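You operate a simulated robot arm through the tools that you are given. There is no shell and no other tool. Be economical: measure what you need, move in short steps, check, and stop when the job is done.

Carry out the task below with a simulated robot arm. There is one attempt and no reset: what you move stays moved.

Task
Put things in order on the top of the check bench. At the end: the yellow pin from the top of the check bench stands where the gold large brass weight stood; the blue relay from the top of the check bench is in the grey parts bin; the silver spring from the top of the check bench stands where the yellow pin stood; the gold large brass weight stands on top of the white tin; the grey bearing block from the top of the check bench stands on top of the green roll; whatever was shut is shut again. Leave all else as you found it, and nothing knocked over.

The check looks at the end state, three seconds after you hand in, the way a careful person would. Anything else that was tipped, shoved, dropped, spilled or broken makes it a failure.

Robot
A 7-joint arm with a two-finger parallel gripper, fixed in place. Base frame: the origin is at the foot of the arm, x ahead of it, y to its left, z up; the work surface is at about z = 0. Lengths are in mm, angles in degrees, forces in N, time in s.
With the tool pointing down near the work surface it reaches from about 220 to 580 mm from the base axis. Its first joint turns from -66.0 to 66.0 degrees. Payload 2.5 kg.
Tool frame: the origin (TCP) lies between the finger pads and is the grasp point; the fingertips stand 23 mm ahead of it; z points along the fingers, y is the line along which they close. Largest opening 94 mm; finger width 38, thickness 10; the body of the gripper, 54 by 96 mm, starts 39 mm behind the TCP.
Orientation is that of the tool frame in the base frame, as [roll, pitch, yaw] about the fixed x, y, z axes, in that order (R = Rz(yaw) Ry(pitch) Rx(roll)). With the fingers straight down and closing along the base's y, the tool's x points along the base's -x, its y along +y and its z along -z.

Tools
- The arm moves only by the tool drive_tool. Its argument "commands" is a list of rows, each a list of 7 numbers: the shift along the tool's x, y, z in units of 20 mm (1.0 is 20 mm), then the turn, a rotation vector about the tool's x, y, z in units of 8 degrees (1.0 is 8 degrees), then the gripper command, from -1 (shut) to 1 (fully open), values between in proportion. In form: [[x, y, z, ax, ay, az, claw], ...]. A call has 1 to 12 rows; each row shifts and turns the commanded pose from where the row before left it, along the tool's axes as they then stand. A call with a number of a shift or a turn outside -1 to 1 is refused whole. A row lasts 0.2 s, in which the tool goes at most 50 mm and 8.6 degrees; a call with a longer step from one row to the next is refused whole, and so is a gripper value outside its range. Where a pose cannot be reached the arm comes as near as it can. A force on the tool above 40 N (or 10 N above the force at the start of the call, whichever is more), or a blocked arm, ends the call early, and 0.2 s more pass. Each finger travels about 108 mm/s and halts on what it meets, pressing with about 26 N; the grip force reading is that of the motor and also rises with nothing between the fingers. The clock runs only during rows and for 0.2 s after the last one: add rows that do not move to give the fingers time. It gives the time, the measured TCP pose, the force on the tool (base axes), the opening and the grip force at its end, in the units of the frame above (readings bear some noise), with the torque about the TCP (base axes, N m) and any sound that the robot's microphone picked up.
- Cameras (640 x 400 px; columns grow to the right, rows downward): "scene" is fixed at [128.3, -417.7, 534.2]; the picture's right is [0.72, -0.69, 0.00], its down [-0.46, -0.48, -0.75] and it looks along [0.52, 0.54, -0.67] (base axes); focal length 214 px, centre (320, 200). "wrist" rides on the gripper at [86, 16, -75] in the tool frame; the picture's right is [-0.18, 0.98, 0.00], its down [-0.58, -0.11, -0.81] and it looks along [-0.79, -0.15, 0.59] (tool axes); focal length 243 px, centre (320, 200). There is no depth. A picture from a camera that has moved, and an enlarged one, comes with that camera's place and axes in the base frame and with its lens.
- camera(camera): a new picture of that camera. It takes no simulated time.
- inspect(camera, box): a new picture of the part [left, top, right, bottom] of that camera's present view, enlarged. It takes no simulated time.
- finish_job(): hands the job in; it is judged then, once.

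Go step by step. Nothing tells you positions but the pictures and the camera data: compare them with the known pose of the tool, close in by small moves and look again before you grip or let go. The budget is 120 turns and 84 pictures, counting those below and the enlarged ones. Unless the task says otherwise, let go and move clear before handing in, and close with one line.

The tools are called by a JSON object that holds its "fn" and its "kwargs". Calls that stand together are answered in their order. drive_tool: Moves the arm, as the interface text tells. Its arguments: {"type":"object","properties":{"commands":{"type":"array","items":{"type":"array","items":{"type":"number"}}}},"required":["commands"]} The other tools are called the same way: camera (camera) takes a picture; inspect (camera, box) takes an enlarged picture of a part of a camera's view; finish_job () hands the job in.

At the start:

```text
clock: 0.0
ee_pos: [330.1, -72.6, 358.2]
orientation: [180.0, 0.0, 179.9]
ft_force: [-0.3, -0.3, 0.1]
torque: [-0.04, 0.01, -0.03]
width: 94.0
finger_force: 0.1
```

scene: 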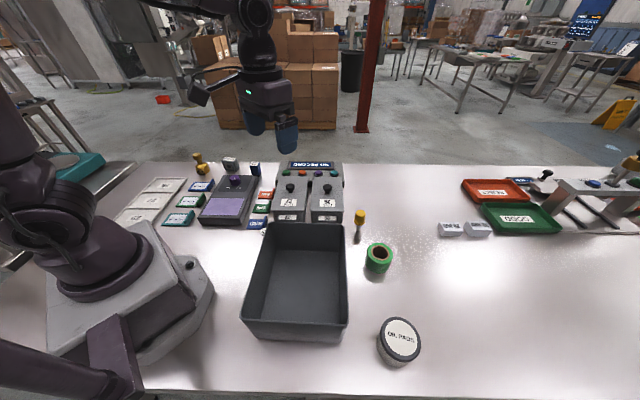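
wrist: 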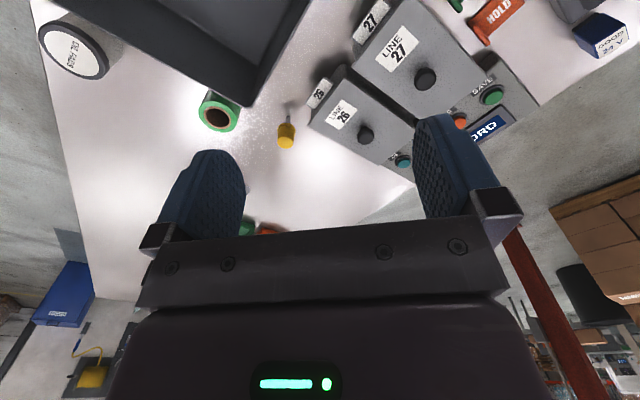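

I see a bench with a grey bin, green roll, white tin, a yellow pin and a control box with drawers. I'll enlarge parts of the scene to identify the items.

{"fn": "inspect", "kwargs": {"camera": "scene", "box": [120, 140, 280, 240]}}

{"fn": "inspect", "kwargs": {"camera": "scene", "box": [250, 150, 410, 250]}}

{"fn": "inspect", "kwargs": {"camera": "scene", "box": [430, 150, 640, 280]}}

```text
4.00 times, centred on (200, 190) of scene
camera zoom: at [128.3, -417.7, 534.2], right [0.72, -0.69, 0.0], down [-0.46, -0.48, -0.75], along [0.52, 0.54, -0.67], focal length 858 px, centre (800, 240)
```

zoom: 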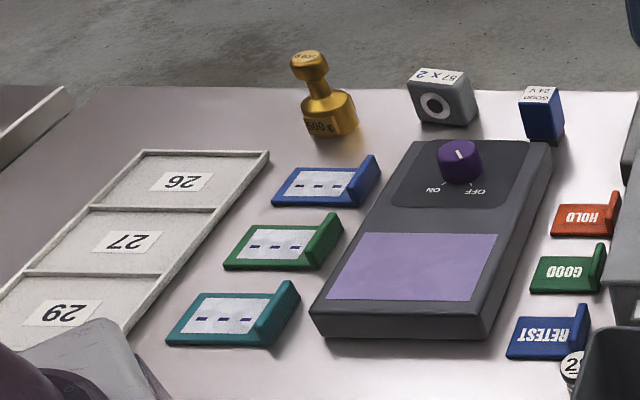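

```text
4.00 times, centred on (330, 200) of scene
camera zoom: at [128.3, -417.7, 534.2], right [0.72, -0.69, 0.0], down [-0.46, -0.48, -0.75], along [0.52, 0.54, -0.67], focal length 858 px, centre (280, 200)
```

zoom: 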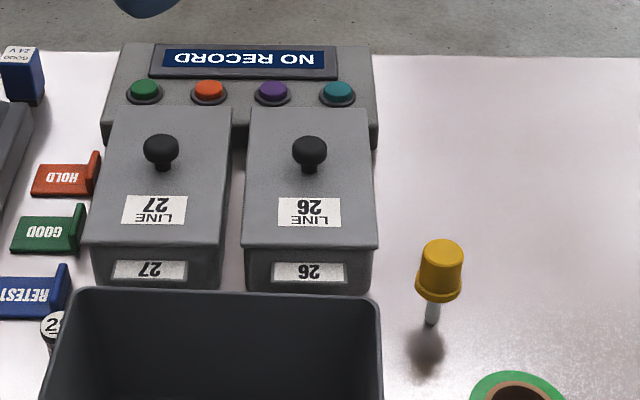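

```text
3.05 times, centred on (535, 215) of scene
camera zoom: at [128.3, -417.7, 534.2], right [0.72, -0.69, 0.0], down [-0.46, -0.48, -0.75], along [0.52, 0.54, -0.67], focal length 654 px, centre (-335, 154)
```

zoom: 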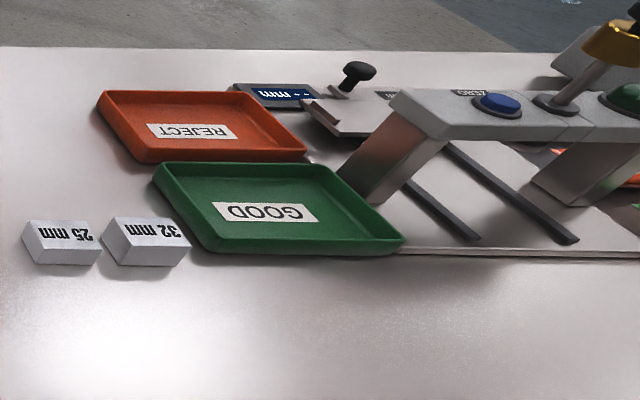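

The weight, bearing block and relay stand at the far left of the bench; the spring is probably hidden behind the bin. I'll move the arm to the left, facing outward, to look at them.

{"fn": "drive_tool", "kwargs": {"commands": [[0.4, 1, 0, 0, 0, 0, 1], [0.4, 1, 0, 0, 0, 0, 1], [0.4, 1, 0, 0, 0, 0, 1], [0.4, 1, 0, 0, 0, 0, 1], [0.4, 1, 0, 0, 0, 0, 1], [0.4, 1, 0, 0, 0, 0, 1], [0.4, 1, 0, 0, 0, 0, 1], [0.4, 1, 0, 0, 0, 0, 1], [0.4, 1, 0, 0, 0, 0, 1], [0.4, 1, 0, 0, 0, 0, 1], [0.4, 1, 0, 0, 0, 0, 1], [0.4, 1, 0, 0, 0, 0, 1]]}}

{"fn": "drive_tool", "kwargs": {"commands": [[0, 0, 0, 0, 0, -1, 1], [0, 0, 0, 0, 0, -1, 1], [0, 0, 0, 0, 0, -1, 1], [0, 0, 0, 0, 0, -1, 1], [0, 0, 0, 0, 0, -1, 1], [0, 0, 0, 0, 0, -1, 1]]}}

{"fn": "camera", "kwargs": {"camera": "wrist"}}

```text
clock: 2.6
ee_pos: [233.4, 168.4, 358.5]
orientation: [180.0, 0.0, 179.9]
ft_force: [0.2, 0.5, 1.0]
torque: [-0.03, 0.01, 0.01]
width: 94.2
finger_force: 0.1
```

```text
clock: 4.0
ee_pos: [234.9, 167.4, 358.3]
orientation: [180.0, 0.0, -131.7]
ft_force: [0.6, -0.3, 0.5]
torque: [-0.02, 0.03, 0.0]
width: 94.2
finger_force: 0.0
```

```text
78 pictures are left
camera wrist: at [163.2, 113.7, 432.6], right [-0.61, 0.79, 0.0], down [0.47, 0.36, 0.81], along [0.64, 0.49, -0.59], focal length 243 px, centre (320, 200)
```

wrist: 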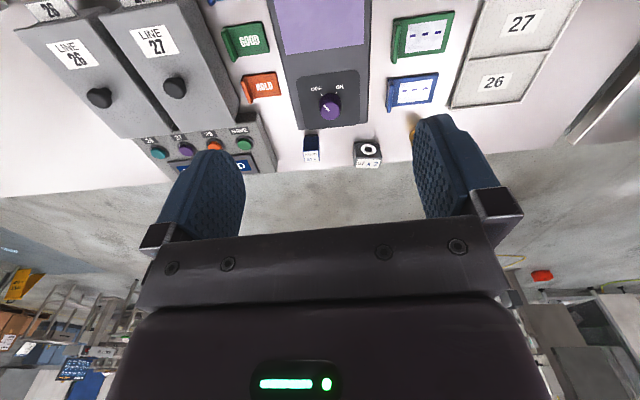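

The view agrees with my estimates: block near (395,420), relay near (458,318), weight hidden behind the right finger. I'll enlarge it to see orientations.

{"fn": "inspect", "kwargs": {"camera": "wrist", "box": [240, 80, 480, 230]}}

{"fn": "camera", "kwargs": {"camera": "scene"}}

```text
2.67 times, centred on (360, 155) of wrist
camera zoom: at [163.2, 113.7, 432.6], right [-0.61, 0.79, 0.0], down [0.47, 0.36, 0.81], along [0.64, 0.49, -0.59], focal length 647 px, centre (213, 320)
```

zoom: 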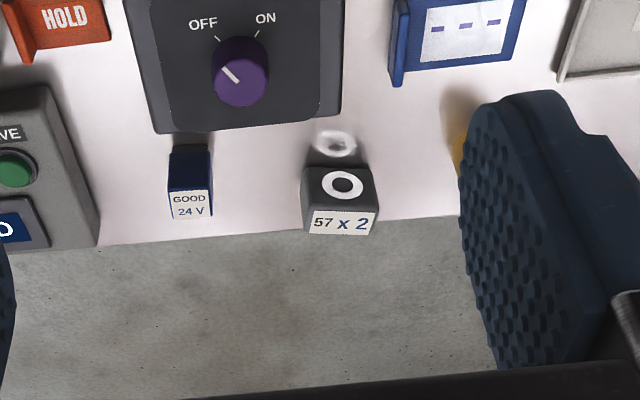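

```text
76 pictures are left
```

scene: 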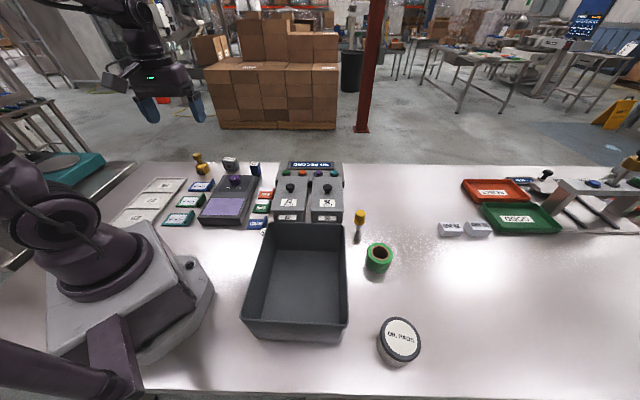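

Next I go to a hover nearer the weight and look at it with the wrist camera.

{"fn": "drive_tool", "kwargs": {"commands": [[-0.9, 0.74, 0.5, 0, 0, 0, 1], [-0.9, 0.74, 0.5, 0, 0, 0, 1], [-0.9, 0.74, 0.5, 0, 0, 0, 1], [-0.9, 0.74, 0.5, 0, 0, 0, 1], [-0.9, 0.74, 0.5, 0, 0, 0, 1], [-0.9, 0.74, 0.5, 0, 0, 0, 1], [-0.9, 0.74, 0.5, 0, 0, 0, 1], [-0.9, 0.74, 0.5, 0, 0, 0, 1], [-0.9, 0.74, 0.5, 0, 0, 0, 1], [-0.9, 0.74, 0.5, 0, 0, 0, 1], [0, 0, 0, 0, 0, -0.65, 1], [0, 0, 0, 0, 0, -0.65, 1]]}}

{"fn": "camera", "kwargs": {"camera": "wrist"}}

```text
clock: 6.6
ee_pos: [244.5, 400.7, 258.3]
orientation: [179.9, 0.0, -121.5]
ft_force: [-0.1, -0.4, -0.1]
torque: [-0.03, 0.0, -0.01]
width: 93.7
finger_force: 0.0
```

```text
75 pictures are left
camera wrist: at [185.2, 335.3, 332.7], right [-0.74, 0.67, 0.0], down [0.4, 0.44, 0.81], along [0.54, 0.6, -0.59], focal length 243 px, centre (320, 200)
```

wrist: 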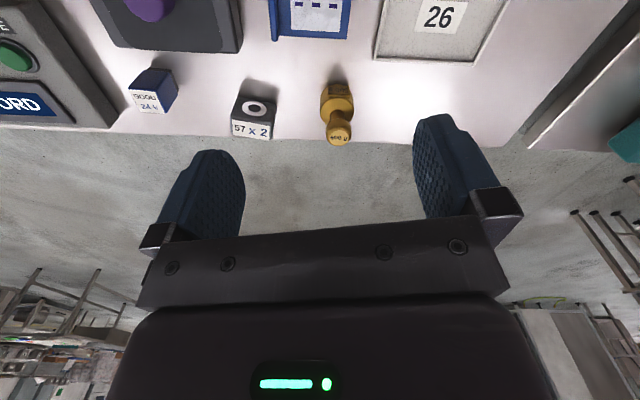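

{"fn": "inspect", "kwargs": {"camera": "wrist", "box": [240, 50, 400, 150]}}

{"fn": "inspect", "kwargs": {"camera": "scene", "box": [180, 140, 280, 200]}}

```text
4.00 times, centred on (320, 100) of wrist
camera zoom: at [185.2, 335.3, 332.7], right [-0.74, 0.67, 0.0], down [0.4, 0.44, 0.81], along [0.54, 0.6, -0.59], focal length 970 px, centre (320, 600)
```

zoom: 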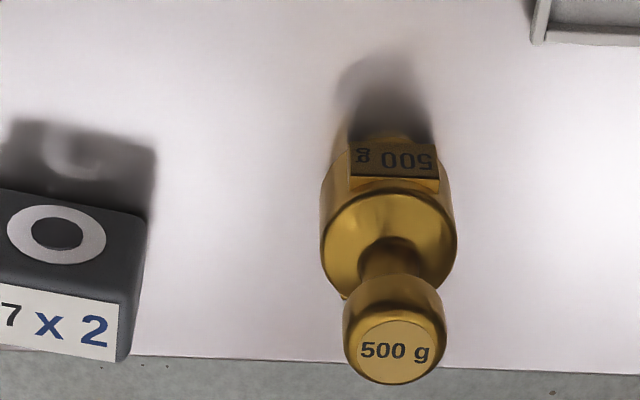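

```text
6.40 times, centred on (230, 170) of scene
camera zoom: at [128.3, -417.7, 534.2], right [0.72, -0.69, 0.0], down [-0.46, -0.48, -0.75], along [0.52, 0.54, -0.67], focal length 1373 px, centre (896, 392)
```

zoom: 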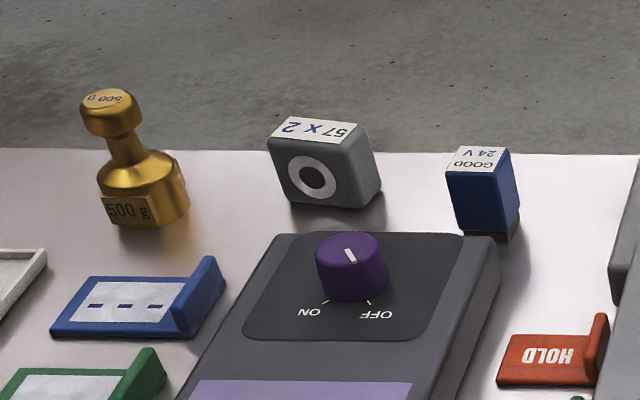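

The weight stands at about (298,500), ~88 mm tall with a knob at 70–88 mm; I'll grip the knob since the gripper body wouldn't clear lower down. Moving above it now.

{"fn": "drive_tool", "kwargs": {"commands": [[-0.613, 0.034, 0.5, 0, 0, 0, 1], [-0.613, 0.034, 0.5, 0, 0, 0, 1], [-0.613, 0.034, 0.5, 0, 0, 0, 1], [-0.613, 0.034, 0.5, 0, 0, 0, 1], [-0.613, 0.034, 0.5, 0, 0, 0, 1], [-0.613, 0.034, 0.5, 0, 0, 0, 1], [-0.613, 0.034, 0.5, 0, 0, 0, 1], [-0.613, 0.034, 0.5, 0, 0, 0, 1], [-0.613, 0.034, 0.5, 0, 0, 0, 1], [0, 0, 1, 0, 0, 0, 1], [0, 0, 1, 0, 0, 0, 1]]}}

{"fn": "camera", "kwargs": {"camera": "wrist"}}

{"fn": "inspect", "kwargs": {"camera": "scene", "box": [160, 110, 280, 190]}}

```text
clock: 9.0
ee_pos: [297.7, 497.9, 128.3]
orientation: [179.9, 0.0, -121.6]
ft_force: [0.2, -0.2, 0.4]
torque: [0.02, 0.01, 0.0]
width: 94.0
finger_force: 0.1
```

```text
72 pictures are left
camera wrist: at [236.7, 432.7, 203.7], right [-0.74, 0.67, 0.0], down [0.4, 0.44, 0.81], along [0.54, 0.6, -0.59], focal length 243 px, centre (320, 200)
```

wrist: 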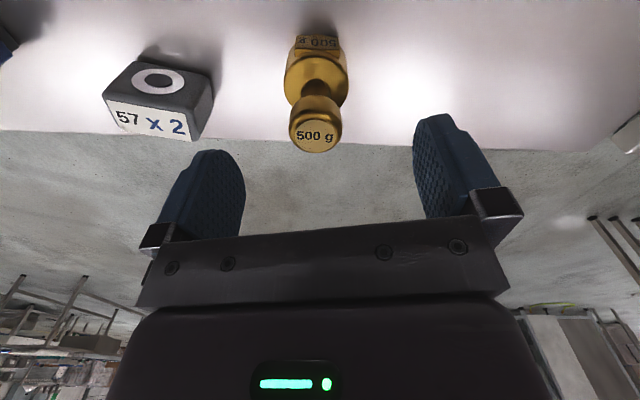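

```text
5.00 times, centred on (220, 150) of scene
camera zoom: at [128.3, -417.7, 534.2], right [0.72, -0.69, 0.0], down [-0.46, -0.48, -0.75], along [0.52, 0.54, -0.67], focal length 1072 px, centre (820, 450)
```

zoom: 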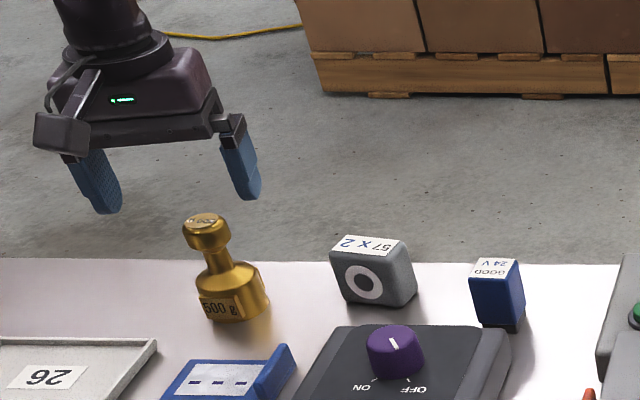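

The tool is over the weight within ~3 mm. I'll correct sideways, descend to knob height, and grip.

{"fn": "drive_tool", "kwargs": {"commands": [[0, -0.14, 0.8, 0, 0, 0, 1], [0, 0, 0.85, 0, 0, 0, 1], [0, 0, 0.85, 0, 0, 0, 1], [0, 0, 0, 0, 0, 0, 1]]}}

{"fn": "camera", "kwargs": {"camera": "wrist"}}

{"fn": "inspect", "kwargs": {"camera": "scene", "box": [160, 110, 280, 190]}}

```text
clock: 10.0
ee_pos: [298.2, 496.5, 78.2]
orientation: [-179.9, -0.1, -121.5]
ft_force: [0.0, -0.7, -0.1]
torque: [0.04, -0.02, 0.02]
width: 94.2
finger_force: 0.1
```

```text
70 pictures are left
camera wrist: at [238.2, 431.2, 152.5], right [-0.74, 0.67, 0.0], down [0.4, 0.44, 0.81], along [0.54, 0.6, -0.59], focal length 243 px, centre (320, 200)
```

wrist: 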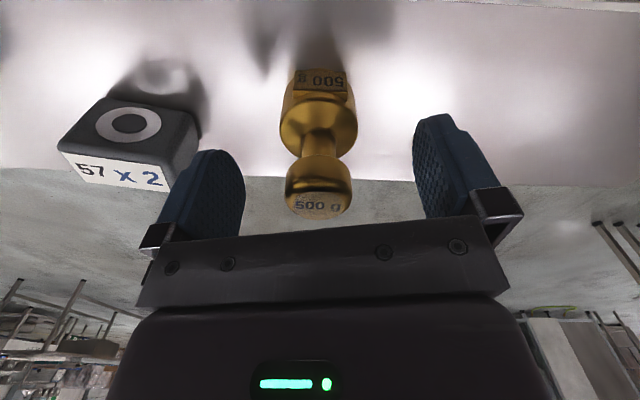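

```text
5.00 times, centred on (220, 150) of scene
camera zoom: at [128.3, -417.7, 534.2], right [0.72, -0.69, 0.0], down [-0.46, -0.48, -0.75], along [0.52, 0.54, -0.67], focal length 1072 px, centre (820, 450)
```

zoom: 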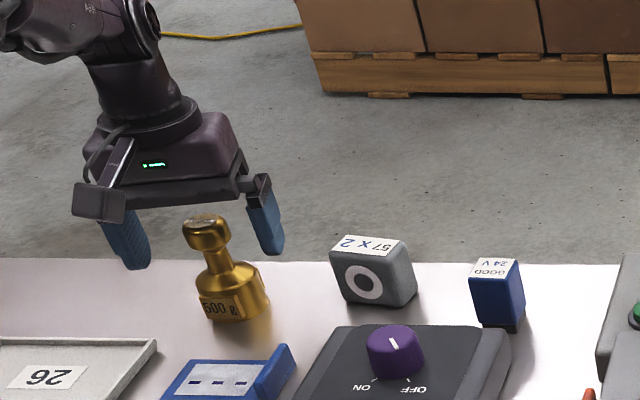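

The knob sits right at the TCP. Closing.

{"fn": "drive_tool", "kwargs": {"commands": [[0, 0, 0, 0, 0, 0, -1], [0, 0, 0, 0, 0, 0, -1], [0, 0, 0, 0, 0, 0, -1], [0, 0, 0, 0, 0, 0, -1]]}}

{"fn": "drive_tool", "kwargs": {"commands": [[0, 0, -0.5, 0, 0, 0, -1], [0, 0, -1, 0, 0, 0, -1], [0, 0, -1, 0, 0, 0, -1], [0, 0, -1, 0, 0, 0, -1], [0, 0, -1, 0, 0, 0, -1], [0, 0, -1, 0, 0, 0, -1]]}}

{"fn": "camera", "kwargs": {"camera": "wrist"}}

```text
clock: 11.0
ee_pos: [297.8, 496.1, 78.5]
orientation: [-180.0, 0.0, -121.7]
ft_force: [1.9, -1.1, -0.4]
torque: [0.0, -0.08, -0.01]
width: 32.8
finger_force: 25.9
```

```text
clock: 12.4
ee_pos: [300.9, 497.1, 190.4]
orientation: [-180.0, -0.1, -121.6]
ft_force: [0.0, 0.3, -4.3]
torque: [-0.05, 0.02, -0.01]
width: 32.9
finger_force: 25.8
```

```text
68 pictures are left
camera wrist: at [240.2, 432.4, 263.8], right [-0.74, 0.67, 0.0], down [0.4, 0.44, 0.81], along [0.54, 0.6, -0.59], focal length 243 px, centre (320, 200)
```

wrist: 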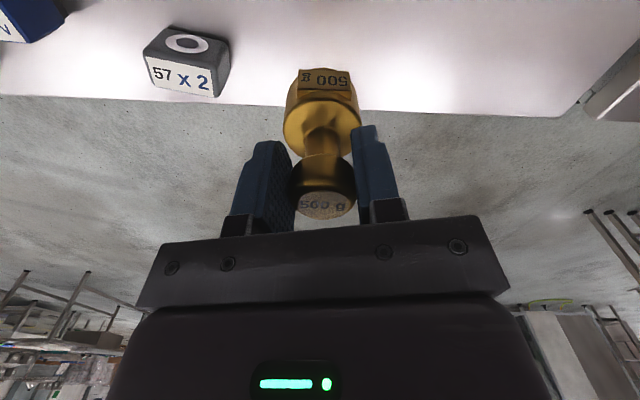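

The weight is held (it stood at about (299,498)). I carry it high across to the right side, turning the wrist as I go.

{"fn": "drive_tool", "kwargs": {"commands": [[0.853, -0.5225, -0.9, 0, 0, 0.5, -1], [0.814, -0.581, -0.9, 0, 0, 0.5, -1], [0.772, -0.636, -0.9, 0, 0, 0.5, -1], [0.725, -0.688, -0.9, 0, 0, 0.5, -1], [0.676, -0.737, 0, 0, 0, 0.5, -1], [0.6225, -0.783, 0, 0, 0, 0.5, -1], [0.566, -0.824, 0, 0, 0, 0.5, -1], [0.5075, -0.862, 0, 0, 0, 0.5, -1], [0.446, -0.895, 0, 0, 0, 0.5, -1], [0.383, -0.924, 0, 0, 0, 0.5, -1], [0.317, -0.948, 0, 0, 0, 0.5, -1], [0.25, -0.968, 0, 0, 0, 0.5, -1]]}}

{"fn": "drive_tool", "kwargs": {"commands": [[0.182, -0.983, 0, 0, 0, 0.5, -1], [0.113, -0.9936, 0, 0, 0, 0.5, -1], [0.044, -0.999, 0, 0, 0, 0.5, -1], [-0.026, -1, 0, 0, 0, 0.5, -1], [-0.096, -0.995, 0, 0, 0, 0.5, -1], [-0.165, -0.986, 0, 0, 0, 0.5, -1], [-0.233, -0.972, 0, 0, 0, 0.5, -1], [-0.301, -0.954, 0, 0, 0, 0.5, -1], [-0.3665, -0.93, 0, 0, 0, 0.5, -1], [-0.4305, -0.9026, 0, 0, 0, 0.5, -1], [-0.492, -0.87, 0, 0, 0, 0.5, -1], [-0.552, -0.834, 0, 0, 0, 0.5, -1]]}}

{"fn": "camera", "kwargs": {"camera": "wrist"}}

{"fn": "inspect", "kwargs": {"camera": "scene", "box": [340, 230, 460, 380]}}

```text
clock: 15.0
ee_pos: [298.4, 254.4, 261.5]
orientation: [-179.9, 0.0, -169.7]
ft_force: [-0.1, 0.1, -5.6]
torque: [-0.01, 0.0, -0.05]
width: 32.7
finger_force: 25.8
```

```text
clock: 17.6
ee_pos: [298.3, 17.9, 260.7]
orientation: [-180.0, 0.0, 142.2]
ft_force: [-0.2, -0.6, -4.4]
torque: [0.04, 0.05, 0.0]
width: 32.8
finger_force: 26.1
```

```text
67 pictures are left
camera wrist: at [239.9, 83.2, 336.0], right [0.75, 0.67, 0.0], down [0.39, -0.44, 0.81], along [0.54, -0.6, -0.59], focal length 243 px, centre (320, 200)
```

wrist: 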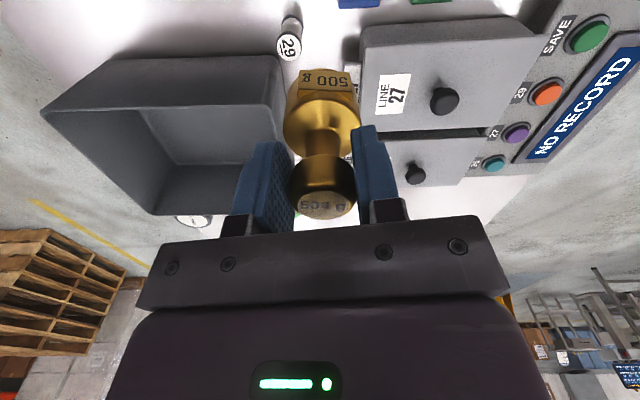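

```text
2.67 times, centred on (400, 305) of scene
camera zoom: at [128.3, -417.7, 534.2], right [0.72, -0.69, 0.0], down [-0.46, -0.48, -0.75], along [0.52, 0.54, -0.67], focal length 572 px, centre (107, -80)
```

zoom: 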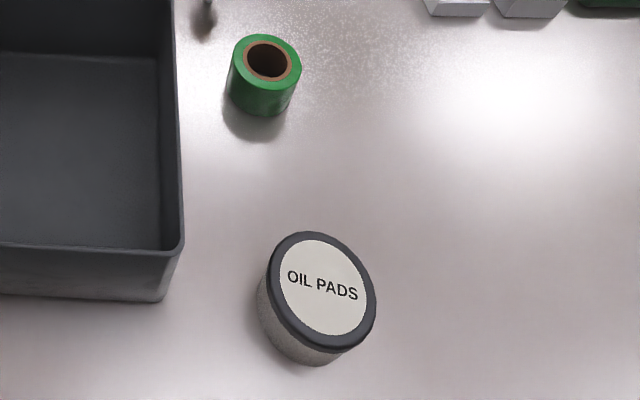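

The bin, roll and tin ("OIL PADS", near (342,−430)) are located. A piece labelled "29" stands behind the bin; I'll check it later. Continuing toward the tin.

{"fn": "drive_tool", "kwargs": {"commands": [[-0.609, -0.793, 0, 0, 0, 0.5, -1], [-0.6626, -0.749, 0, 0, 0, 0.5, -1], [-0.713, -0.701, 0, 0, 0, 0.5, -1], [-0.76, -0.6494, 0, 0, 0, 0.5, -1], [-0.965, -0.714, 0, 0, 0, 0, -1], [-0.965, -0.714, 0, 0, 0, 0, -1], [-0.965, -0.714, 0, 0, 0, 0, -1], [-0.965, -0.714, 0, 0, 0, 0, -1], [-0.965, -0.714, 0, 0, 0, 0, -1], [-0.965, -0.714, 0, 0, 0, 0, -1], [-0.965, -0.714, 0, 0, 0, 0, -1], [-0.965, -0.714, 0, 0, 0, 0, -1]]}}

{"fn": "camera", "kwargs": {"camera": "wrist"}}

```text
clock: 20.2
ee_pos: [297.4, -256.6, 263.2]
orientation: [180.0, 0.0, 126.4]
ft_force: [1.1, 0.8, -4.8]
torque: [0.06, 0.04, 0.03]
width: 32.7
finger_force: 26.2
```

```text
65 pictures are left
camera wrist: at [258.3, -177.1, 336.3], right [0.9, 0.44, 0.0], down [0.26, -0.53, 0.81], along [0.35, -0.73, -0.59], focal length 243 px, centre (320, 200)
```

wrist: 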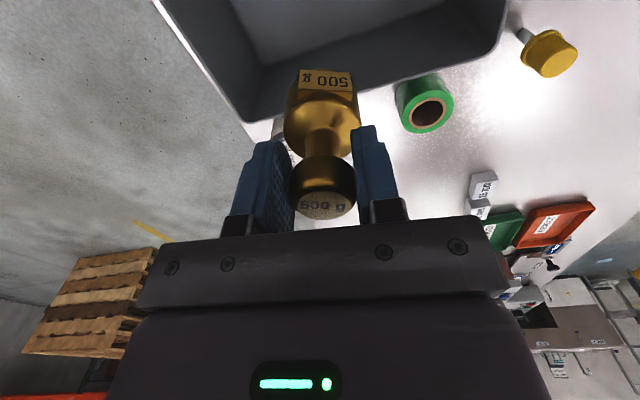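

The tin is hidden behind the weight here. I measure it more closely from the scene camera.

{"fn": "inspect", "kwargs": {"camera": "scene", "box": [350, 300, 446, 372]}}

```text
5.56 times, centred on (398, 336) of scene
camera zoom: at [128.3, -417.7, 534.2], right [0.72, -0.69, 0.0], down [-0.46, -0.48, -0.75], along [0.52, 0.54, -0.67], focal length 1192 px, centre (-113, -556)
```

zoom: 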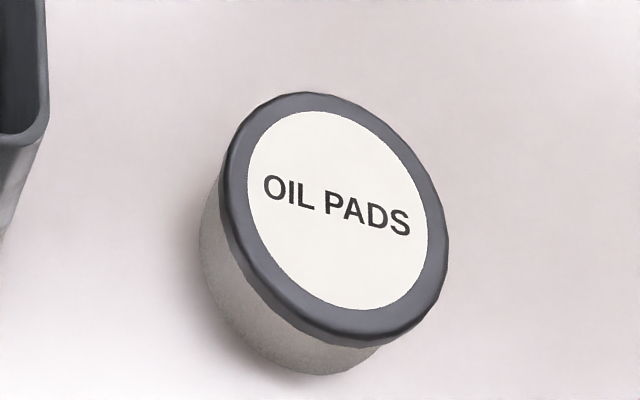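

I estimate the tin's centre near (335,−431) with a top around z≈55. I hover over it high, where the wrist view can see the tin beyond the weight.

{"fn": "drive_tool", "kwargs": {"commands": [[-0.9, -0.404, 0, 0, 0, 0, -1], [-0.9, -0.404, 0, 0, 0, 0, -1], [-0.9, -0.404, 0, 0, 0, 0, -1], [-0.9, -0.404, 0, 0, 0, 0, -1], [-0.9, -0.404, 0, 0, 0, 0, -1], [-0.9, -0.404, 0, 0, 0, 0, -1], [-0.9, -0.404, 0, 0, 0, 0, -1], [-0.9, -0.404, 0, 0, 0, 0, -1], [-0.9, -0.404, 0, 0, 0, 0, -1], [0, 0, 0, 0, 0, 0, -1]]}}

{"fn": "camera", "kwargs": {"camera": "wrist"}}

{"fn": "inspect", "kwargs": {"camera": "scene", "box": [330, 220, 490, 380]}}

```text
clock: 22.4
ee_pos: [335.9, -429.6, 261.0]
orientation: [180.0, 0.1, 126.4]
ft_force: [-0.8, -0.8, -4.4]
torque: [0.06, 0.04, 0.03]
width: 32.6
finger_force: 25.8
```

```text
63 pictures are left
camera wrist: at [297.1, -349.9, 335.3], right [0.9, 0.44, 0.0], down [0.26, -0.53, 0.81], along [0.35, -0.73, -0.59], focal length 243 px, centre (320, 200)
```

wrist: 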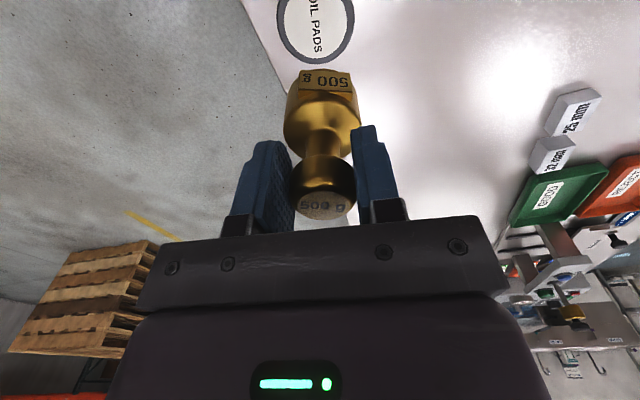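

```text
2.50 times, centred on (410, 300) of scene
camera zoom: at [128.3, -417.7, 534.2], right [0.72, -0.69, 0.0], down [-0.46, -0.48, -0.75], along [0.52, 0.54, -0.67], focal length 536 px, centre (95, -50)
```

zoom: 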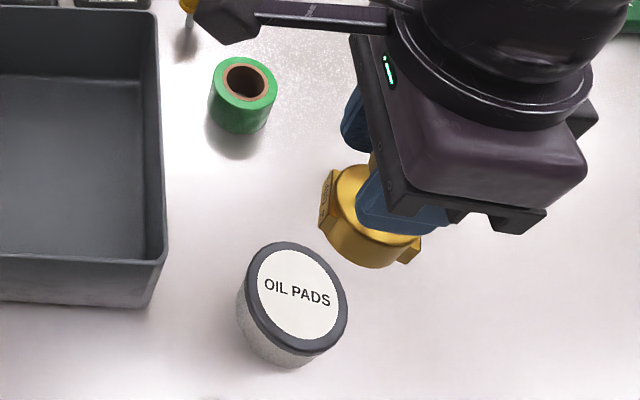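

Tin is ~4 mm to the side of the tool axis; I correct that and descend partway.

{"fn": "drive_tool", "kwargs": {"commands": [[0, -0.215, 0.5, 0, 0, 0, -1], [0, 0, 1, 0, 0, 0, -1], [0, 0, 1, 0, 0, 0, -1], [0, 0, 1, 0, 0, 0, -1], [0, 0, 1, 0, 0, 0, -1], [0, 0, 0.75, 0, 0, 0, -1], [0, 0, 0, 0, 0, 0, -1]]}}

{"fn": "inspect", "kwargs": {"camera": "scene", "box": [350, 270, 470, 370]}}

```text
clock: 24.0
ee_pos: [330.8, -431.2, 156.2]
orientation: [180.0, 0.0, 126.4]
ft_force: [0.1, -1.0, -5.3]
torque: [0.06, 0.02, 0.04]
width: 32.8
finger_force: 26.0
```

```text
4.00 times, centred on (410, 320) of scene
camera zoom: at [128.3, -417.7, 534.2], right [0.72, -0.69, 0.0], down [-0.46, -0.48, -0.75], along [0.52, 0.54, -0.67], focal length 858 px, centre (-40, -280)
```

zoom: 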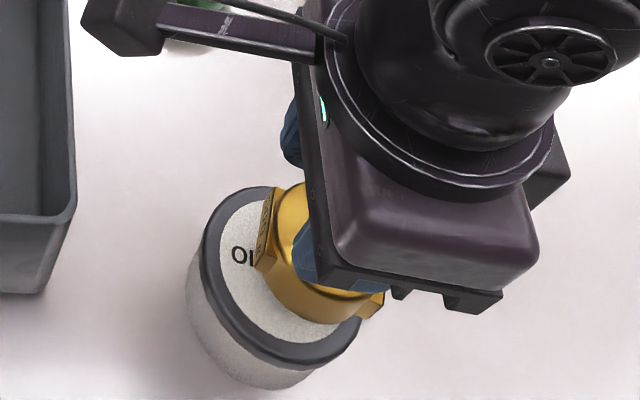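

The weight overlaps the tin lid well; I nudge 3 mm in x and lower slowly.

{"fn": "drive_tool", "kwargs": {"commands": [[-0.09, 0.12, 0, 0, 0, 0, -1], [0, 0, 0.15, 0, 0, 0, -1], [0, 0, 0.15, 0, 0, 0, -1], [0, 0, 0.15, 0, 0, 0, -1], [0, 0, 0.15, 0, 0, 0, -1], [0, 0, 0.15, 0, 0, 0, -1], [0, 0, 0, 0, 0, 0, -1]]}}

{"fn": "inspect", "kwargs": {"camera": "scene", "box": [350, 270, 470, 370]}}

```text
clock: 25.6
ee_pos: [334.0, -431.1, 141.1]
orientation: [179.9, 0.0, 126.4]
ft_force: [1.1, 0.3, -5.1]
torque: [0.04, 0.05, 0.0]
width: 32.5
finger_force: 25.5
```

```text
4.00 times, centred on (410, 320) of scene
camera zoom: at [128.3, -417.7, 534.2], right [0.72, -0.69, 0.0], down [-0.46, -0.48, -0.75], along [0.52, 0.54, -0.67], focal length 858 px, centre (-40, -280)
```

zoom: 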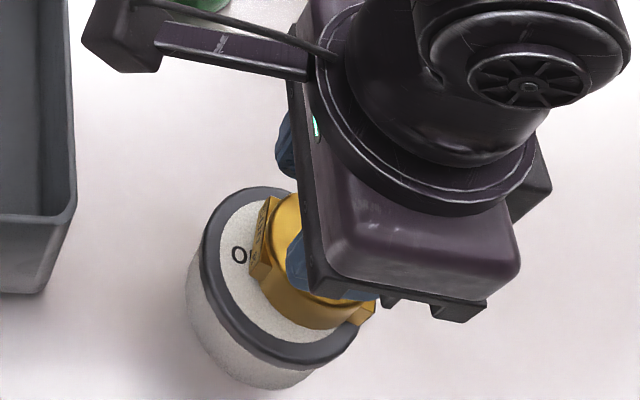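

No contact yet, bottom at ~63 mm. Continue lowering in small steps.

{"fn": "drive_tool", "kwargs": {"commands": [[0.1, 0, 0.1, 0, 0, 0, -1], [0, 0, 0.1, 0, 0, 0, -1], [0, 0, 0.1, 0, 0, 0, -1], [0, 0, 0, 0, 0, 0, -1]]}}

{"fn": "drive_tool", "kwargs": {"commands": [[0, 0, 0.1, 0, 0, 0, -1], [0, 0, 0, 0, 0, 0, -1]]}}

{"fn": "drive_tool", "kwargs": {"commands": [[0, 0, 0.1, 0, 0, 0, -1], [0, 0, 0, 0, 0, 0, -1]]}}

{"fn": "drive_tool", "kwargs": {"commands": [[0, 0, 0.1, 0, 0, 0, -1], [0, 0, 0, 0, 0, 0, -1]]}}

```text
clock: 26.6
ee_pos: [334.2, -432.0, 137.4]
orientation: [-179.9, 0.4, 126.4]
ft_force: [-1.0, -2.5, 20.6]
torque: [-0.31, -0.15, 0.14]
width: 32.1
finger_force: 25.1
```

```text
clock: 27.2
ee_pos: [333.8, -430.7, 136.4]
orientation: [180.0, 0.3, 126.4]
ft_force: [-4.7, -0.4, 31.0]
torque: [-0.12, 0.29, -0.03]
width: 32.8
finger_force: 26.1
```

```text
clock: 27.6
ee_pos: [334.7, -431.3, 136.3]
orientation: [-180.0, 0.3, 126.4]
ft_force: [-3.2, 0.8, 5.0]
torque: [0.18, -0.02, 0.03]
width: 32.8
finger_force: 26.1
stopped in row 1: the force on the tool passed its limit at 45 N (the readings are from after the stop); the commanded pose is now the measured one
```

```text
clock: 28.2
ee_pos: [334.5, -433.3, 135.3]
orientation: [-180.0, 0.6, 126.4]
ft_force: [-4.9, 3.5, 20.7]
torque: [0.02, 0.02, 0.05]
width: 32.6
finger_force: 25.9
```

The weight has touched the tin top (z≈59). I'll unload slightly and open the fingers.

{"fn": "drive_tool", "kwargs": {"commands": [[0, 0, -0.06, 0, 0, 0, -1], [0, 0, 0, 0, 0, 0, -0.2], [0, 0, 0, 0, 0, 0, 0.2], [0, 0, 0, 0, 0, 0, 0.6], [0, 0, 0, 0, 0, 0, 1], [0, 0, 0, 0, 0, 0, 1]]}}

{"fn": "camera", "kwargs": {"camera": "wrist"}}

```text
clock: 29.6
ee_pos: [333.9, -431.8, 136.3]
orientation: [-180.0, 0.3, 126.5]
ft_force: [-0.4, -0.3, -0.6]
torque: [0.02, 0.03, 0.0]
width: 93.8
finger_force: 0.1
```

```text
59 pictures are left
camera wrist: at [295.3, -351.6, 208.9], right [0.9, 0.43, 0.0], down [0.25, -0.53, 0.81], along [0.35, -0.73, -0.59], focal length 243 px, centre (320, 200)
```

wrist: 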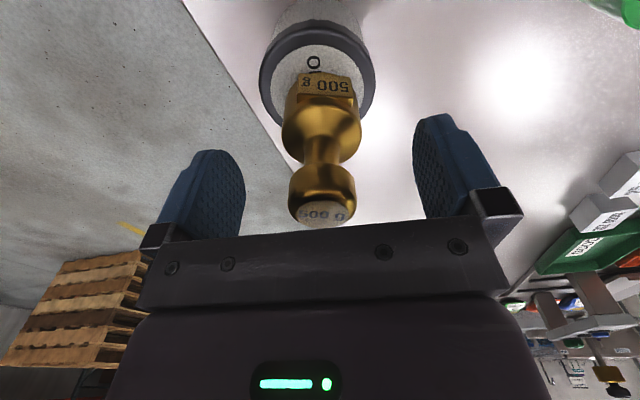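

The weight stands on the tin. Rising straight up, then on to the yellow pin; I'll look at the tin again and the pin close-up.

{"fn": "drive_tool", "kwargs": {"commands": [[0, 0, -1, 0, 0, 0, 1], [0, 0, -1, 0, 0, 0, 1], [0, 0, -1, 0, 0, 0, 1], [0, 0, -1, 0, 0, 0, 1], [0, 0, -1, 0, 0, 0, 1], [0, 0, -1, 0, 0, 0, 1]]}}

{"fn": "inspect", "kwargs": {"camera": "scene", "box": [330, 195, 420, 275]}}

{"fn": "camera", "kwargs": {"camera": "wrist"}}

```text
clock: 31.0
ee_pos: [333.8, -429.7, 255.8]
orientation: [180.0, 0.4, 126.4]
ft_force: [0.1, 0.0, 0.5]
torque: [-0.02, -0.03, 0.0]
width: 93.8
finger_force: 0.1
```

```text
5.00 times, centred on (375, 235) of scene
camera zoom: at [128.3, -417.7, 534.2], right [0.72, -0.69, 0.0], down [-0.46, -0.48, -0.75], along [0.52, 0.54, -0.67], focal length 1072 px, centre (45, 25)
```

zoom: 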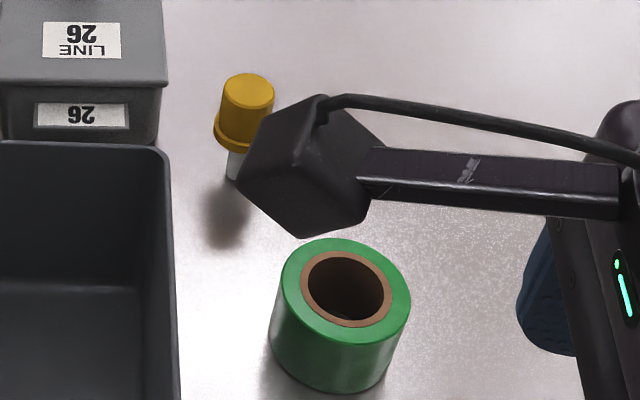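

```text
57 pictures are left
camera wrist: at [294.8, -351.0, 329.7], right [0.9, 0.43, 0.0], down [0.25, -0.53, 0.81], along [0.35, -0.73, -0.59], focal length 243 px, centre (320, 200)
```

wrist: 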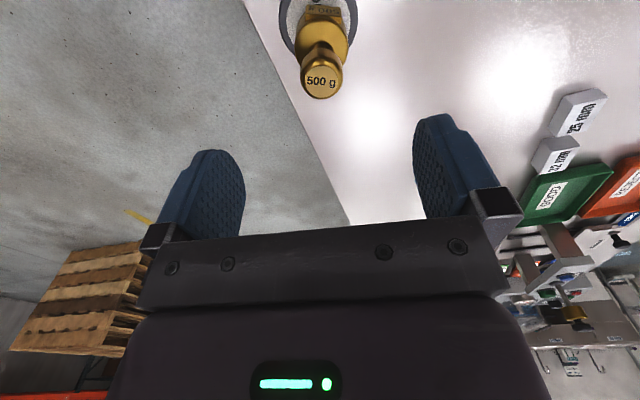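

Weight is stable on the tin. Moving to a hover short of the yellow pin, turning to face it.

{"fn": "drive_tool", "kwargs": {"commands": [[0.65, 1, 0, 0, 0, 0, 1], [0.65, 1, 0, 0, 0, 0, 1], [0.65, 1, 0, 0, 0, 0, 1], [0.65, 1, 0, 0, 0, 0, 1], [0.65, 1, 0, 0, 0, 0, 1], [0.65, 1, 0, 0, 0, 0, 1], [0.65, 1, 0, 0, 0, 0, 1], [0.65, 1, 0, 0, 0, 0, 1], [0.65, 1, 0, 0, 0, 0, 1], [0.65, 1, 0, 0, 0, 0, 1], [0.65, 1, 0, 0, 0, 0, 1], [0.65, 1, 0, 0, 0, 0, 1]]}}

{"fn": "drive_tool", "kwargs": {"commands": [[0, 0.5, 0.5, 0, 0, -0.9, 1], [0, 0, 0.5, 0, 0, -0.9, 1], [0, 0, 0.5, 0, 0, -0.9, 1], [0, 0, 0.5, 0, 0, -0.9, 1], [0, 0, 0.5, 0, 0, -0.9, 1], [0, 0, 0, 0, 0, 0, 1]]}}

{"fn": "camera", "kwargs": {"camera": "wrist"}}

{"fn": "inspect", "kwargs": {"camera": "scene", "box": [330, 195, 420, 275]}}

```text
clock: 33.6
ee_pos: [433.8, -161.4, 254.1]
orientation: [-180.0, 0.4, 126.3]
ft_force: [0.5, 0.6, -0.1]
torque: [0.01, -0.01, 0.02]
width: 94.1
finger_force: 0.0
```

```text
clock: 35.0
ee_pos: [441.0, -156.7, 206.6]
orientation: [-179.8, 0.4, 162.6]
ft_force: [-0.7, 0.3, -0.3]
torque: [-0.01, -0.01, -0.02]
width: 93.9
finger_force: 0.1
```

```text
56 pictures are left
camera wrist: at [363.6, -115.1, 279.1], right [0.47, 0.88, 0.0], down [0.52, -0.27, 0.81], along [0.71, -0.38, -0.59], focal length 243 px, centre (320, 200)
```

wrist: 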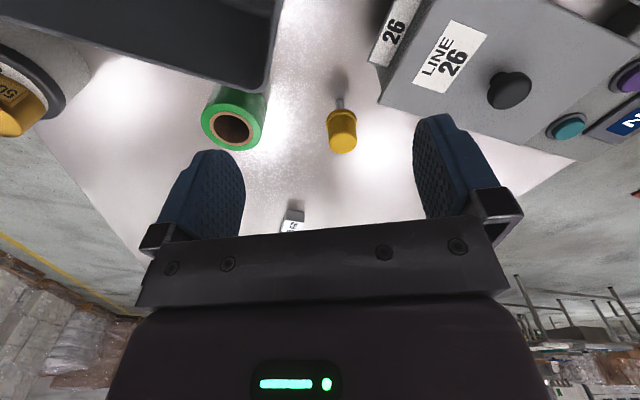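

```text
5.00 times, centred on (375, 235) of scene
camera zoom: at [128.3, -417.7, 534.2], right [0.72, -0.69, 0.0], down [-0.46, -0.48, -0.75], along [0.52, 0.54, -0.67], focal length 1072 px, centre (45, 25)
```

zoom: 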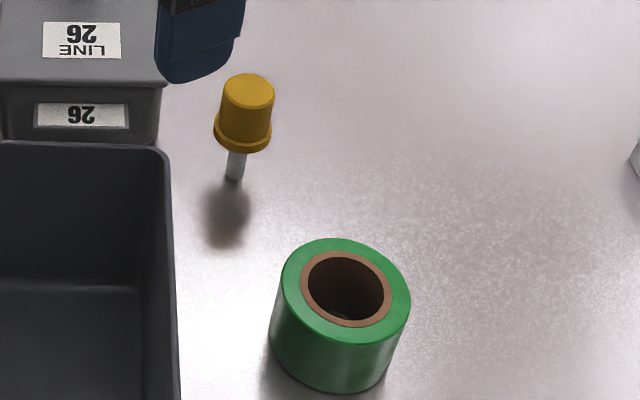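

Now a close-up of the pin.

{"fn": "inspect", "kwargs": {"camera": "wrist", "box": [190, 60, 430, 210]}}

```text
2.67 times, centred on (310, 135) of wrist
camera zoom: at [363.6, -115.1, 279.1], right [0.47, 0.88, 0.0], down [0.52, -0.27, 0.81], along [0.71, -0.38, -0.59], focal length 647 px, centre (347, 373)
```

zoom: 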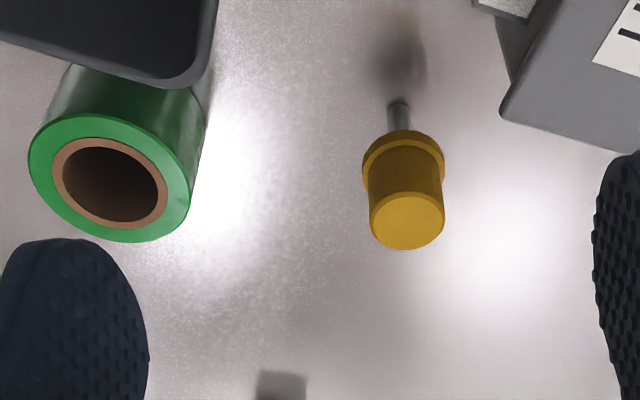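

The pin stands at about (525,−176), cap z≈35–80. The bin and box edges run parallel (~45°), so I turn the tool to yaw ≈135° so the fingers stay clear of both, then hover over the pin.

{"fn": "drive_tool", "kwargs": {"commands": [[0, 0, 0, 0, 0, 0.8625, 0.5], [0, 0, 0, 0, 0, 0.8625, 0.5], [0, 0, 0, 0, 0, 0.8625, 0.5], [0, 0, 0, 0, 0, 0.8625, 0.5], [-0.73, 0.46, 0.8, 0, 0, 0, 0.5], [-0.73, 0.46, 0.8, 0, 0, 0, 0.5], [-0.73, 0.46, 0.8, 0, 0, 0, 0.5], [-0.73, 0.46, 0.8, 0, 0, 0, 0.5], [-0.73, 0.46, 0.8, 0, 0, 0, 0.5], [0, 0, 0, 0, 0, 0, 0.5]]}}

{"fn": "camera", "kwargs": {"camera": "wrist"}}

{"fn": "inspect", "kwargs": {"camera": "scene", "box": [310, 165, 420, 265]}}

```text
clock: 37.2
ee_pos: [526.5, -176.3, 126.2]
orientation: [-179.8, 0.3, 134.8]
ft_force: [0.5, -0.8, -0.1]
torque: [0.01, 0.03, 0.01]
width: 70.4
finger_force: 0.2
```

```text
53 pictures are left
camera wrist: at [476.7, -102.6, 199.6], right [0.83, 0.56, 0.0], down [0.33, -0.49, 0.81], along [0.45, -0.67, -0.59], focal length 243 px, centre (320, 200)
```

wrist: 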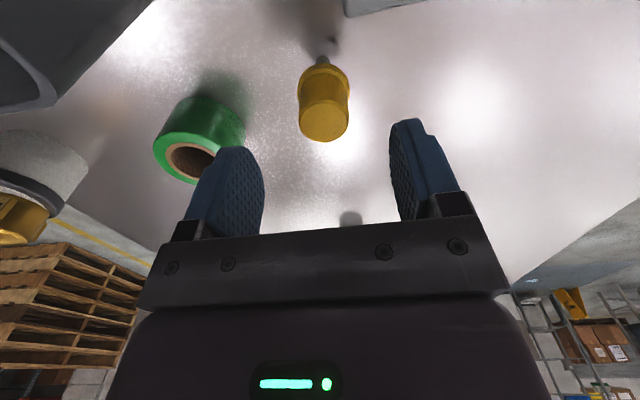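

```text
4.00 times, centred on (365, 215) of scene
camera zoom: at [128.3, -417.7, 534.2], right [0.72, -0.69, 0.0], down [-0.46, -0.48, -0.75], along [0.52, 0.54, -0.67], focal length 858 px, centre (140, 140)
```

zoom: 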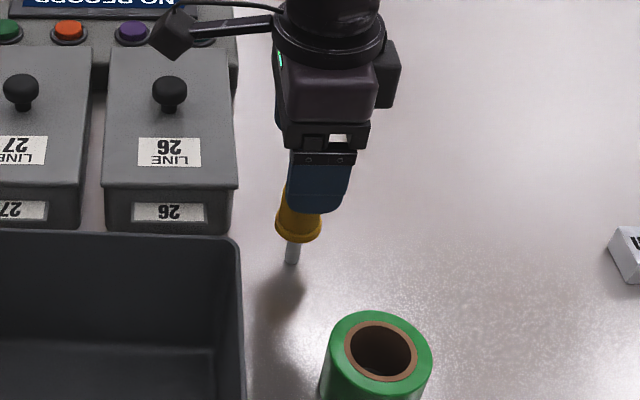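

The pin is ~2 mm off centre; I correct and descend to the cap.

{"fn": "drive_tool", "kwargs": {"commands": [[0.1, 0.1, 0.75, 0, 0, 0, 0.5], [0, 0, 0.75, 0, 0, 0, 0.5], [0, 0, 0.75, 0, 0, 0, 0.5], [0, 0, 0.75, 0, 0, 0, 0.5], [0, 0, 0, 0, 0, 0, 0.5]]}}

{"fn": "camera", "kwargs": {"camera": "wrist"}}

```text
clock: 38.4
ee_pos: [526.1, -173.3, 63.4]
orientation: [-180.0, 0.3, 134.8]
ft_force: [-0.4, 0.7, -0.4]
torque: [0.0, 0.0, 0.04]
width: 70.4
finger_force: 0.0
```

```text
51 pictures are left
camera wrist: at [476.0, -100.5, 137.4], right [0.83, 0.56, 0.0], down [0.33, -0.49, 0.81], along [0.46, -0.67, -0.59], focal length 243 px, centre (320, 200)
```

wrist: 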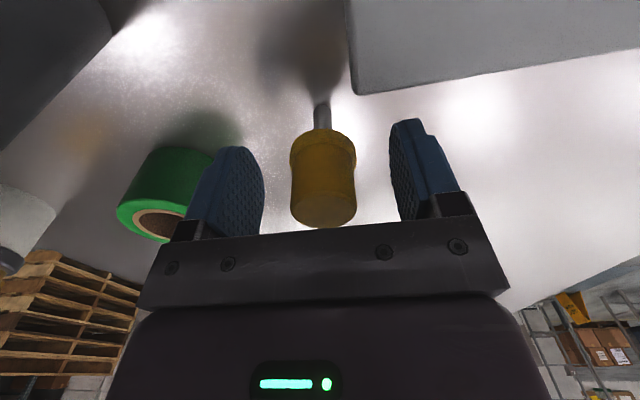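

Centred. Grip and lift.

{"fn": "drive_tool", "kwargs": {"commands": [[0, 0.04, 0, 0, 0, 0, 0.1], [0, 0, 0, 0, 0, 0, -0.2], [0, 0, 0, 0, 0, 0, -1], [0, 0, 0, 0, 0, 0, -1], [0, 0, 0, 0, 0, 0, -1]]}}

{"fn": "drive_tool", "kwargs": {"commands": [[0, 0, -0.5, 0, 0, 0, -1], [0, 0, -1, 0, 0, 0, -1], [0, 0, -1, 0, 0, 0, -1], [0, 0, -1, 0, 0, 0, -1], [0, 0, -1, 0, 0, 0, -1], [0, 0, -1, 0, 0, 0, -1], [0, 0, -1, 0, 0, 0, -1], [0, 0, -1, 0, 0, 0, -1]]}}

{"fn": "camera", "kwargs": {"camera": "wrist"}}

```text
clock: 39.6
ee_pos: [525.9, -173.8, 62.7]
orientation: [-179.8, 0.3, 134.8]
ft_force: [0.8, -0.8, -1.4]
torque: [0.01, 0.02, -0.04]
width: 35.0
finger_force: 25.7
```

```text
clock: 41.4
ee_pos: [524.6, -170.9, 215.4]
orientation: [-179.9, 0.4, 134.9]
ft_force: [0.3, 0.0, -0.4]
torque: [-0.02, -0.02, -0.01]
width: 34.8
finger_force: 25.7
```

```text
50 pictures are left
camera wrist: at [475.2, -99.1, 288.4], right [0.83, 0.56, 0.0], down [0.33, -0.49, 0.81], along [0.45, -0.67, -0.59], focal length 243 px, centre (320, 200)
```

wrist: 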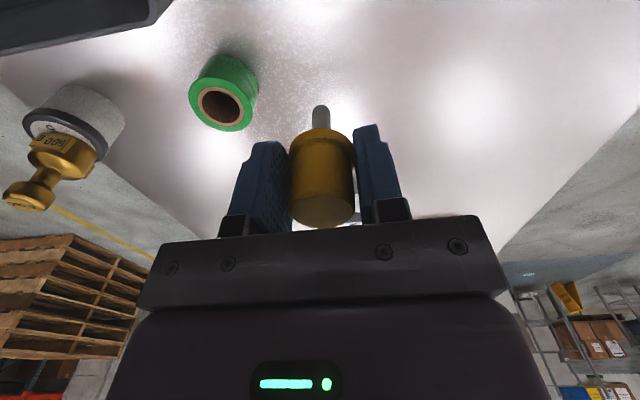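

Pin is held upright. Carrying it high across to the weight's old place (299,498), turning on the way.

{"fn": "drive_tool", "kwargs": {"commands": [[0.898, 0.441, -0.5, 0, 0, -0.5, -1], [0.865, 0.502, -0.5, 0, 0, -0.5, -1], [0.828, 0.561, -0.5, 0, 0, -0.5, -1], [0.786, 0.618, -0.5, 0, 0, -0.5, -1], [0.741, 0.671, 0, 0, 0, -0.5, -1], [0.693, 0.721, 0, 0, 0, -0.5, -1], [0.641, 0.768, 0, 0, 0, -0.5, -1], [0.586, 0.811, 0, 0, 0, -0.5, -1], [0.528, 0.849, 0, 0, 0, -0.5, -1], [0.467, 0.884, 0, 0, 0, -0.5, -1], [0.404, 0.915, 0, 0, 0, -0.5, -1], [0.34, 0.941, 0, 0, 0, -0.5, -1]]}}

{"fn": "drive_tool", "kwargs": {"commands": [[0.273, 0.962, 0, 0, 0, -0.5, -1], [0.205, 0.979, 0, 0, 0, -0.5, -1], [0.137, 0.991, 0, 0, 0, -0.5, -1], [0.067, 0.998, 0, 0, 0, -0.5, -1], [-0.003, 1, 0, 0, 0, -0.5, -1], [-0.072, 0.997, 0, 0, 0, -0.5, -1], [-0.142, 0.99, 0, 0, 0, -0.5, -1], [-0.211, 0.978, 0, 0, 0, -0.5, -1], [-0.278, 0.961, 0, 0, 0, -0.5, -1], [-0.344, 0.939, 0, 0, 0, -0.5, -1], [-0.409, 0.912, 0, 0, 0, -0.5, -1], [-0.472, 0.882, 0, 0, 0, -0.5, -1]]}}

```text
clock: 44.0
ee_pos: [449.5, 54.7, 253.6]
orientation: [-179.8, 0.3, -177.1]
ft_force: [0.0, -0.1, -0.6]
torque: [0.01, 0.01, 0.0]
width: 34.9
finger_force: 26.3
```

```text
clock: 46.6
ee_pos: [374.8, 281.6, 251.8]
orientation: [-179.8, 0.0, -129.3]
ft_force: [-0.5, 1.0, -1.1]
torque: [0.0, -0.02, 0.01]
width: 34.5
finger_force: 26.4
```

{"fn": "drive_tool", "kwargs": {"commands": [[-0.543, 0.889, 0.3, 0, 0, 0, -1], [-0.543, 0.889, 0.3, 0, 0, 0, -1], [-0.543, 0.889, 0.3, 0, 0, 0, -1], [-0.543, 0.889, 0.3, 0, 0, 0, -1], [-0.543, 0.889, 0.3, 0, 0, 0, -1], [-0.543, 0.889, 0.3, 0, 0, 0, -1], [-0.543, 0.889, 0.3, 0, 0, 0, -1], [-0.543, 0.889, 0.3, 0, 0, 0, -1], [-0.543, 0.889, 0.3, 0, 0, 0, -1], [-0.543, 0.889, 0.3, 0, 0, 0, -1], [-0.543, 0.889, 0.3, 0, 0, 0, -1], [0, 0, 0, 0, 0, -0.95, -1]]}}

{"fn": "camera", "kwargs": {"camera": "wrist"}}

```text
clock: 49.2
ee_pos: [298.8, 498.8, 185.4]
orientation: [-179.8, -0.2, -121.5]
ft_force: [0.4, -0.1, -1.3]
torque: [-0.01, -0.01, 0.02]
width: 34.5
finger_force: 26.0
```

```text
49 pictures are left
camera wrist: at [238.6, 434.5, 259.3], right [-0.74, 0.67, -0.01], down [0.39, 0.44, 0.81], along [0.54, 0.59, -0.59], focal length 243 px, centre (320, 200)
```

wrist: 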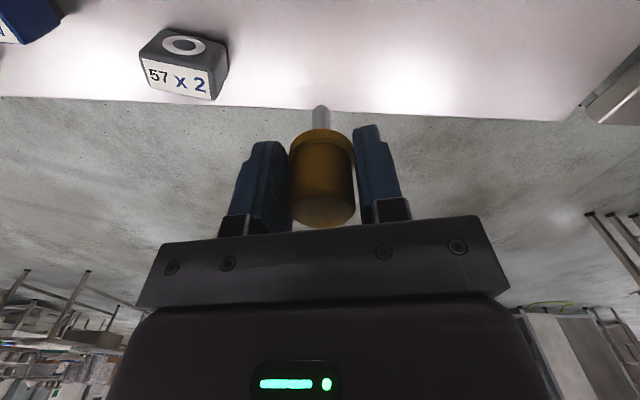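

Directly above the old weight place. Descending to just above the surface.

{"fn": "drive_tool", "kwargs": {"commands": [[0, 0, 1, 0, 0, 0, -1], [0, 0, 1, 0, 0, 0, -1], [0, 0, 1, 0, 0, 0, -1], [0, 0, 1, 0, 0, 0, -1], [0, 0, 1, 0, 0, 0, -1], [0, 0, 0.8, 0, 0, 0, -1], [0, 0, 0, 0, 0, 0, -1], [0, 0, 0, 0, 0, 0, -1]]}}

{"fn": "inspect", "kwargs": {"camera": "scene", "box": [160, 110, 280, 190]}}

```text
clock: 51.0
ee_pos: [299.0, 496.1, 67.8]
orientation: [-179.7, -0.2, -121.6]
ft_force: [-0.2, 1.2, 0.6]
torque: [-0.02, -0.05, -0.01]
width: 34.6
finger_force: 25.8
```

```text
5.00 times, centred on (220, 150) of scene
camera zoom: at [128.3, -417.7, 534.2], right [0.72, -0.69, 0.0], down [-0.46, -0.48, -0.75], along [0.52, 0.54, -0.67], focal length 1072 px, centre (820, 450)
```

zoom: 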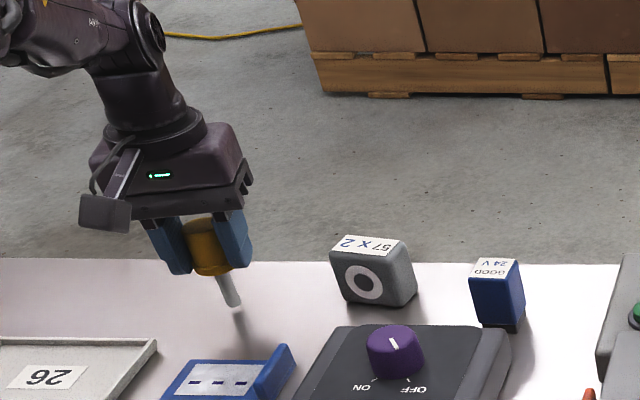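

Stem tip is just above the surface. Lowering by small steps to contact.

{"fn": "drive_tool", "kwargs": {"commands": [[0, 0, 0.1, 0, 0, 0, -1], [0, 0, 0.075, 0, 0, 0, -1], [0, 0, 0, 0, 0, 0, -1], [0, 0, 0, 0, 0, 0, -1]]}}

```text
clock: 52.0
ee_pos: [297.7, 496.5, 66.0]
orientation: [-179.7, -0.1, -121.6]
ft_force: [0.1, 0.3, -0.1]
torque: [-0.01, 0.02, 0.01]
width: 34.3
finger_force: 25.9
```

{"fn": "drive_tool", "kwargs": {"commands": [[0, 0, 0.05, 0, 0, 0, -1], [0, 0, 0.05, 0, 0, 0, -1], [0, 0, 0, 0, 0, 0, -1]]}}

```text
clock: 52.8
ee_pos: [296.9, 496.5, 64.6]
orientation: [-179.7, -0.1, -121.7]
ft_force: [-0.7, 1.3, 1.9]
torque: [0.05, 0.08, 0.01]
width: 34.9
finger_force: 26.1
```

{"fn": "drive_tool", "kwargs": {"commands": [[0, 0, 0.04, 0, 0, 0, -1], [0, 0, 0, 0, 0, 0, -1]]}}

```text
clock: 53.4
ee_pos: [297.5, 497.7, 63.3]
orientation: [-179.7, 0.0, -121.7]
ft_force: [-0.6, -4.8, 13.9]
torque: [-0.2, -0.03, 0.0]
width: 34.6
finger_force: 25.8
```

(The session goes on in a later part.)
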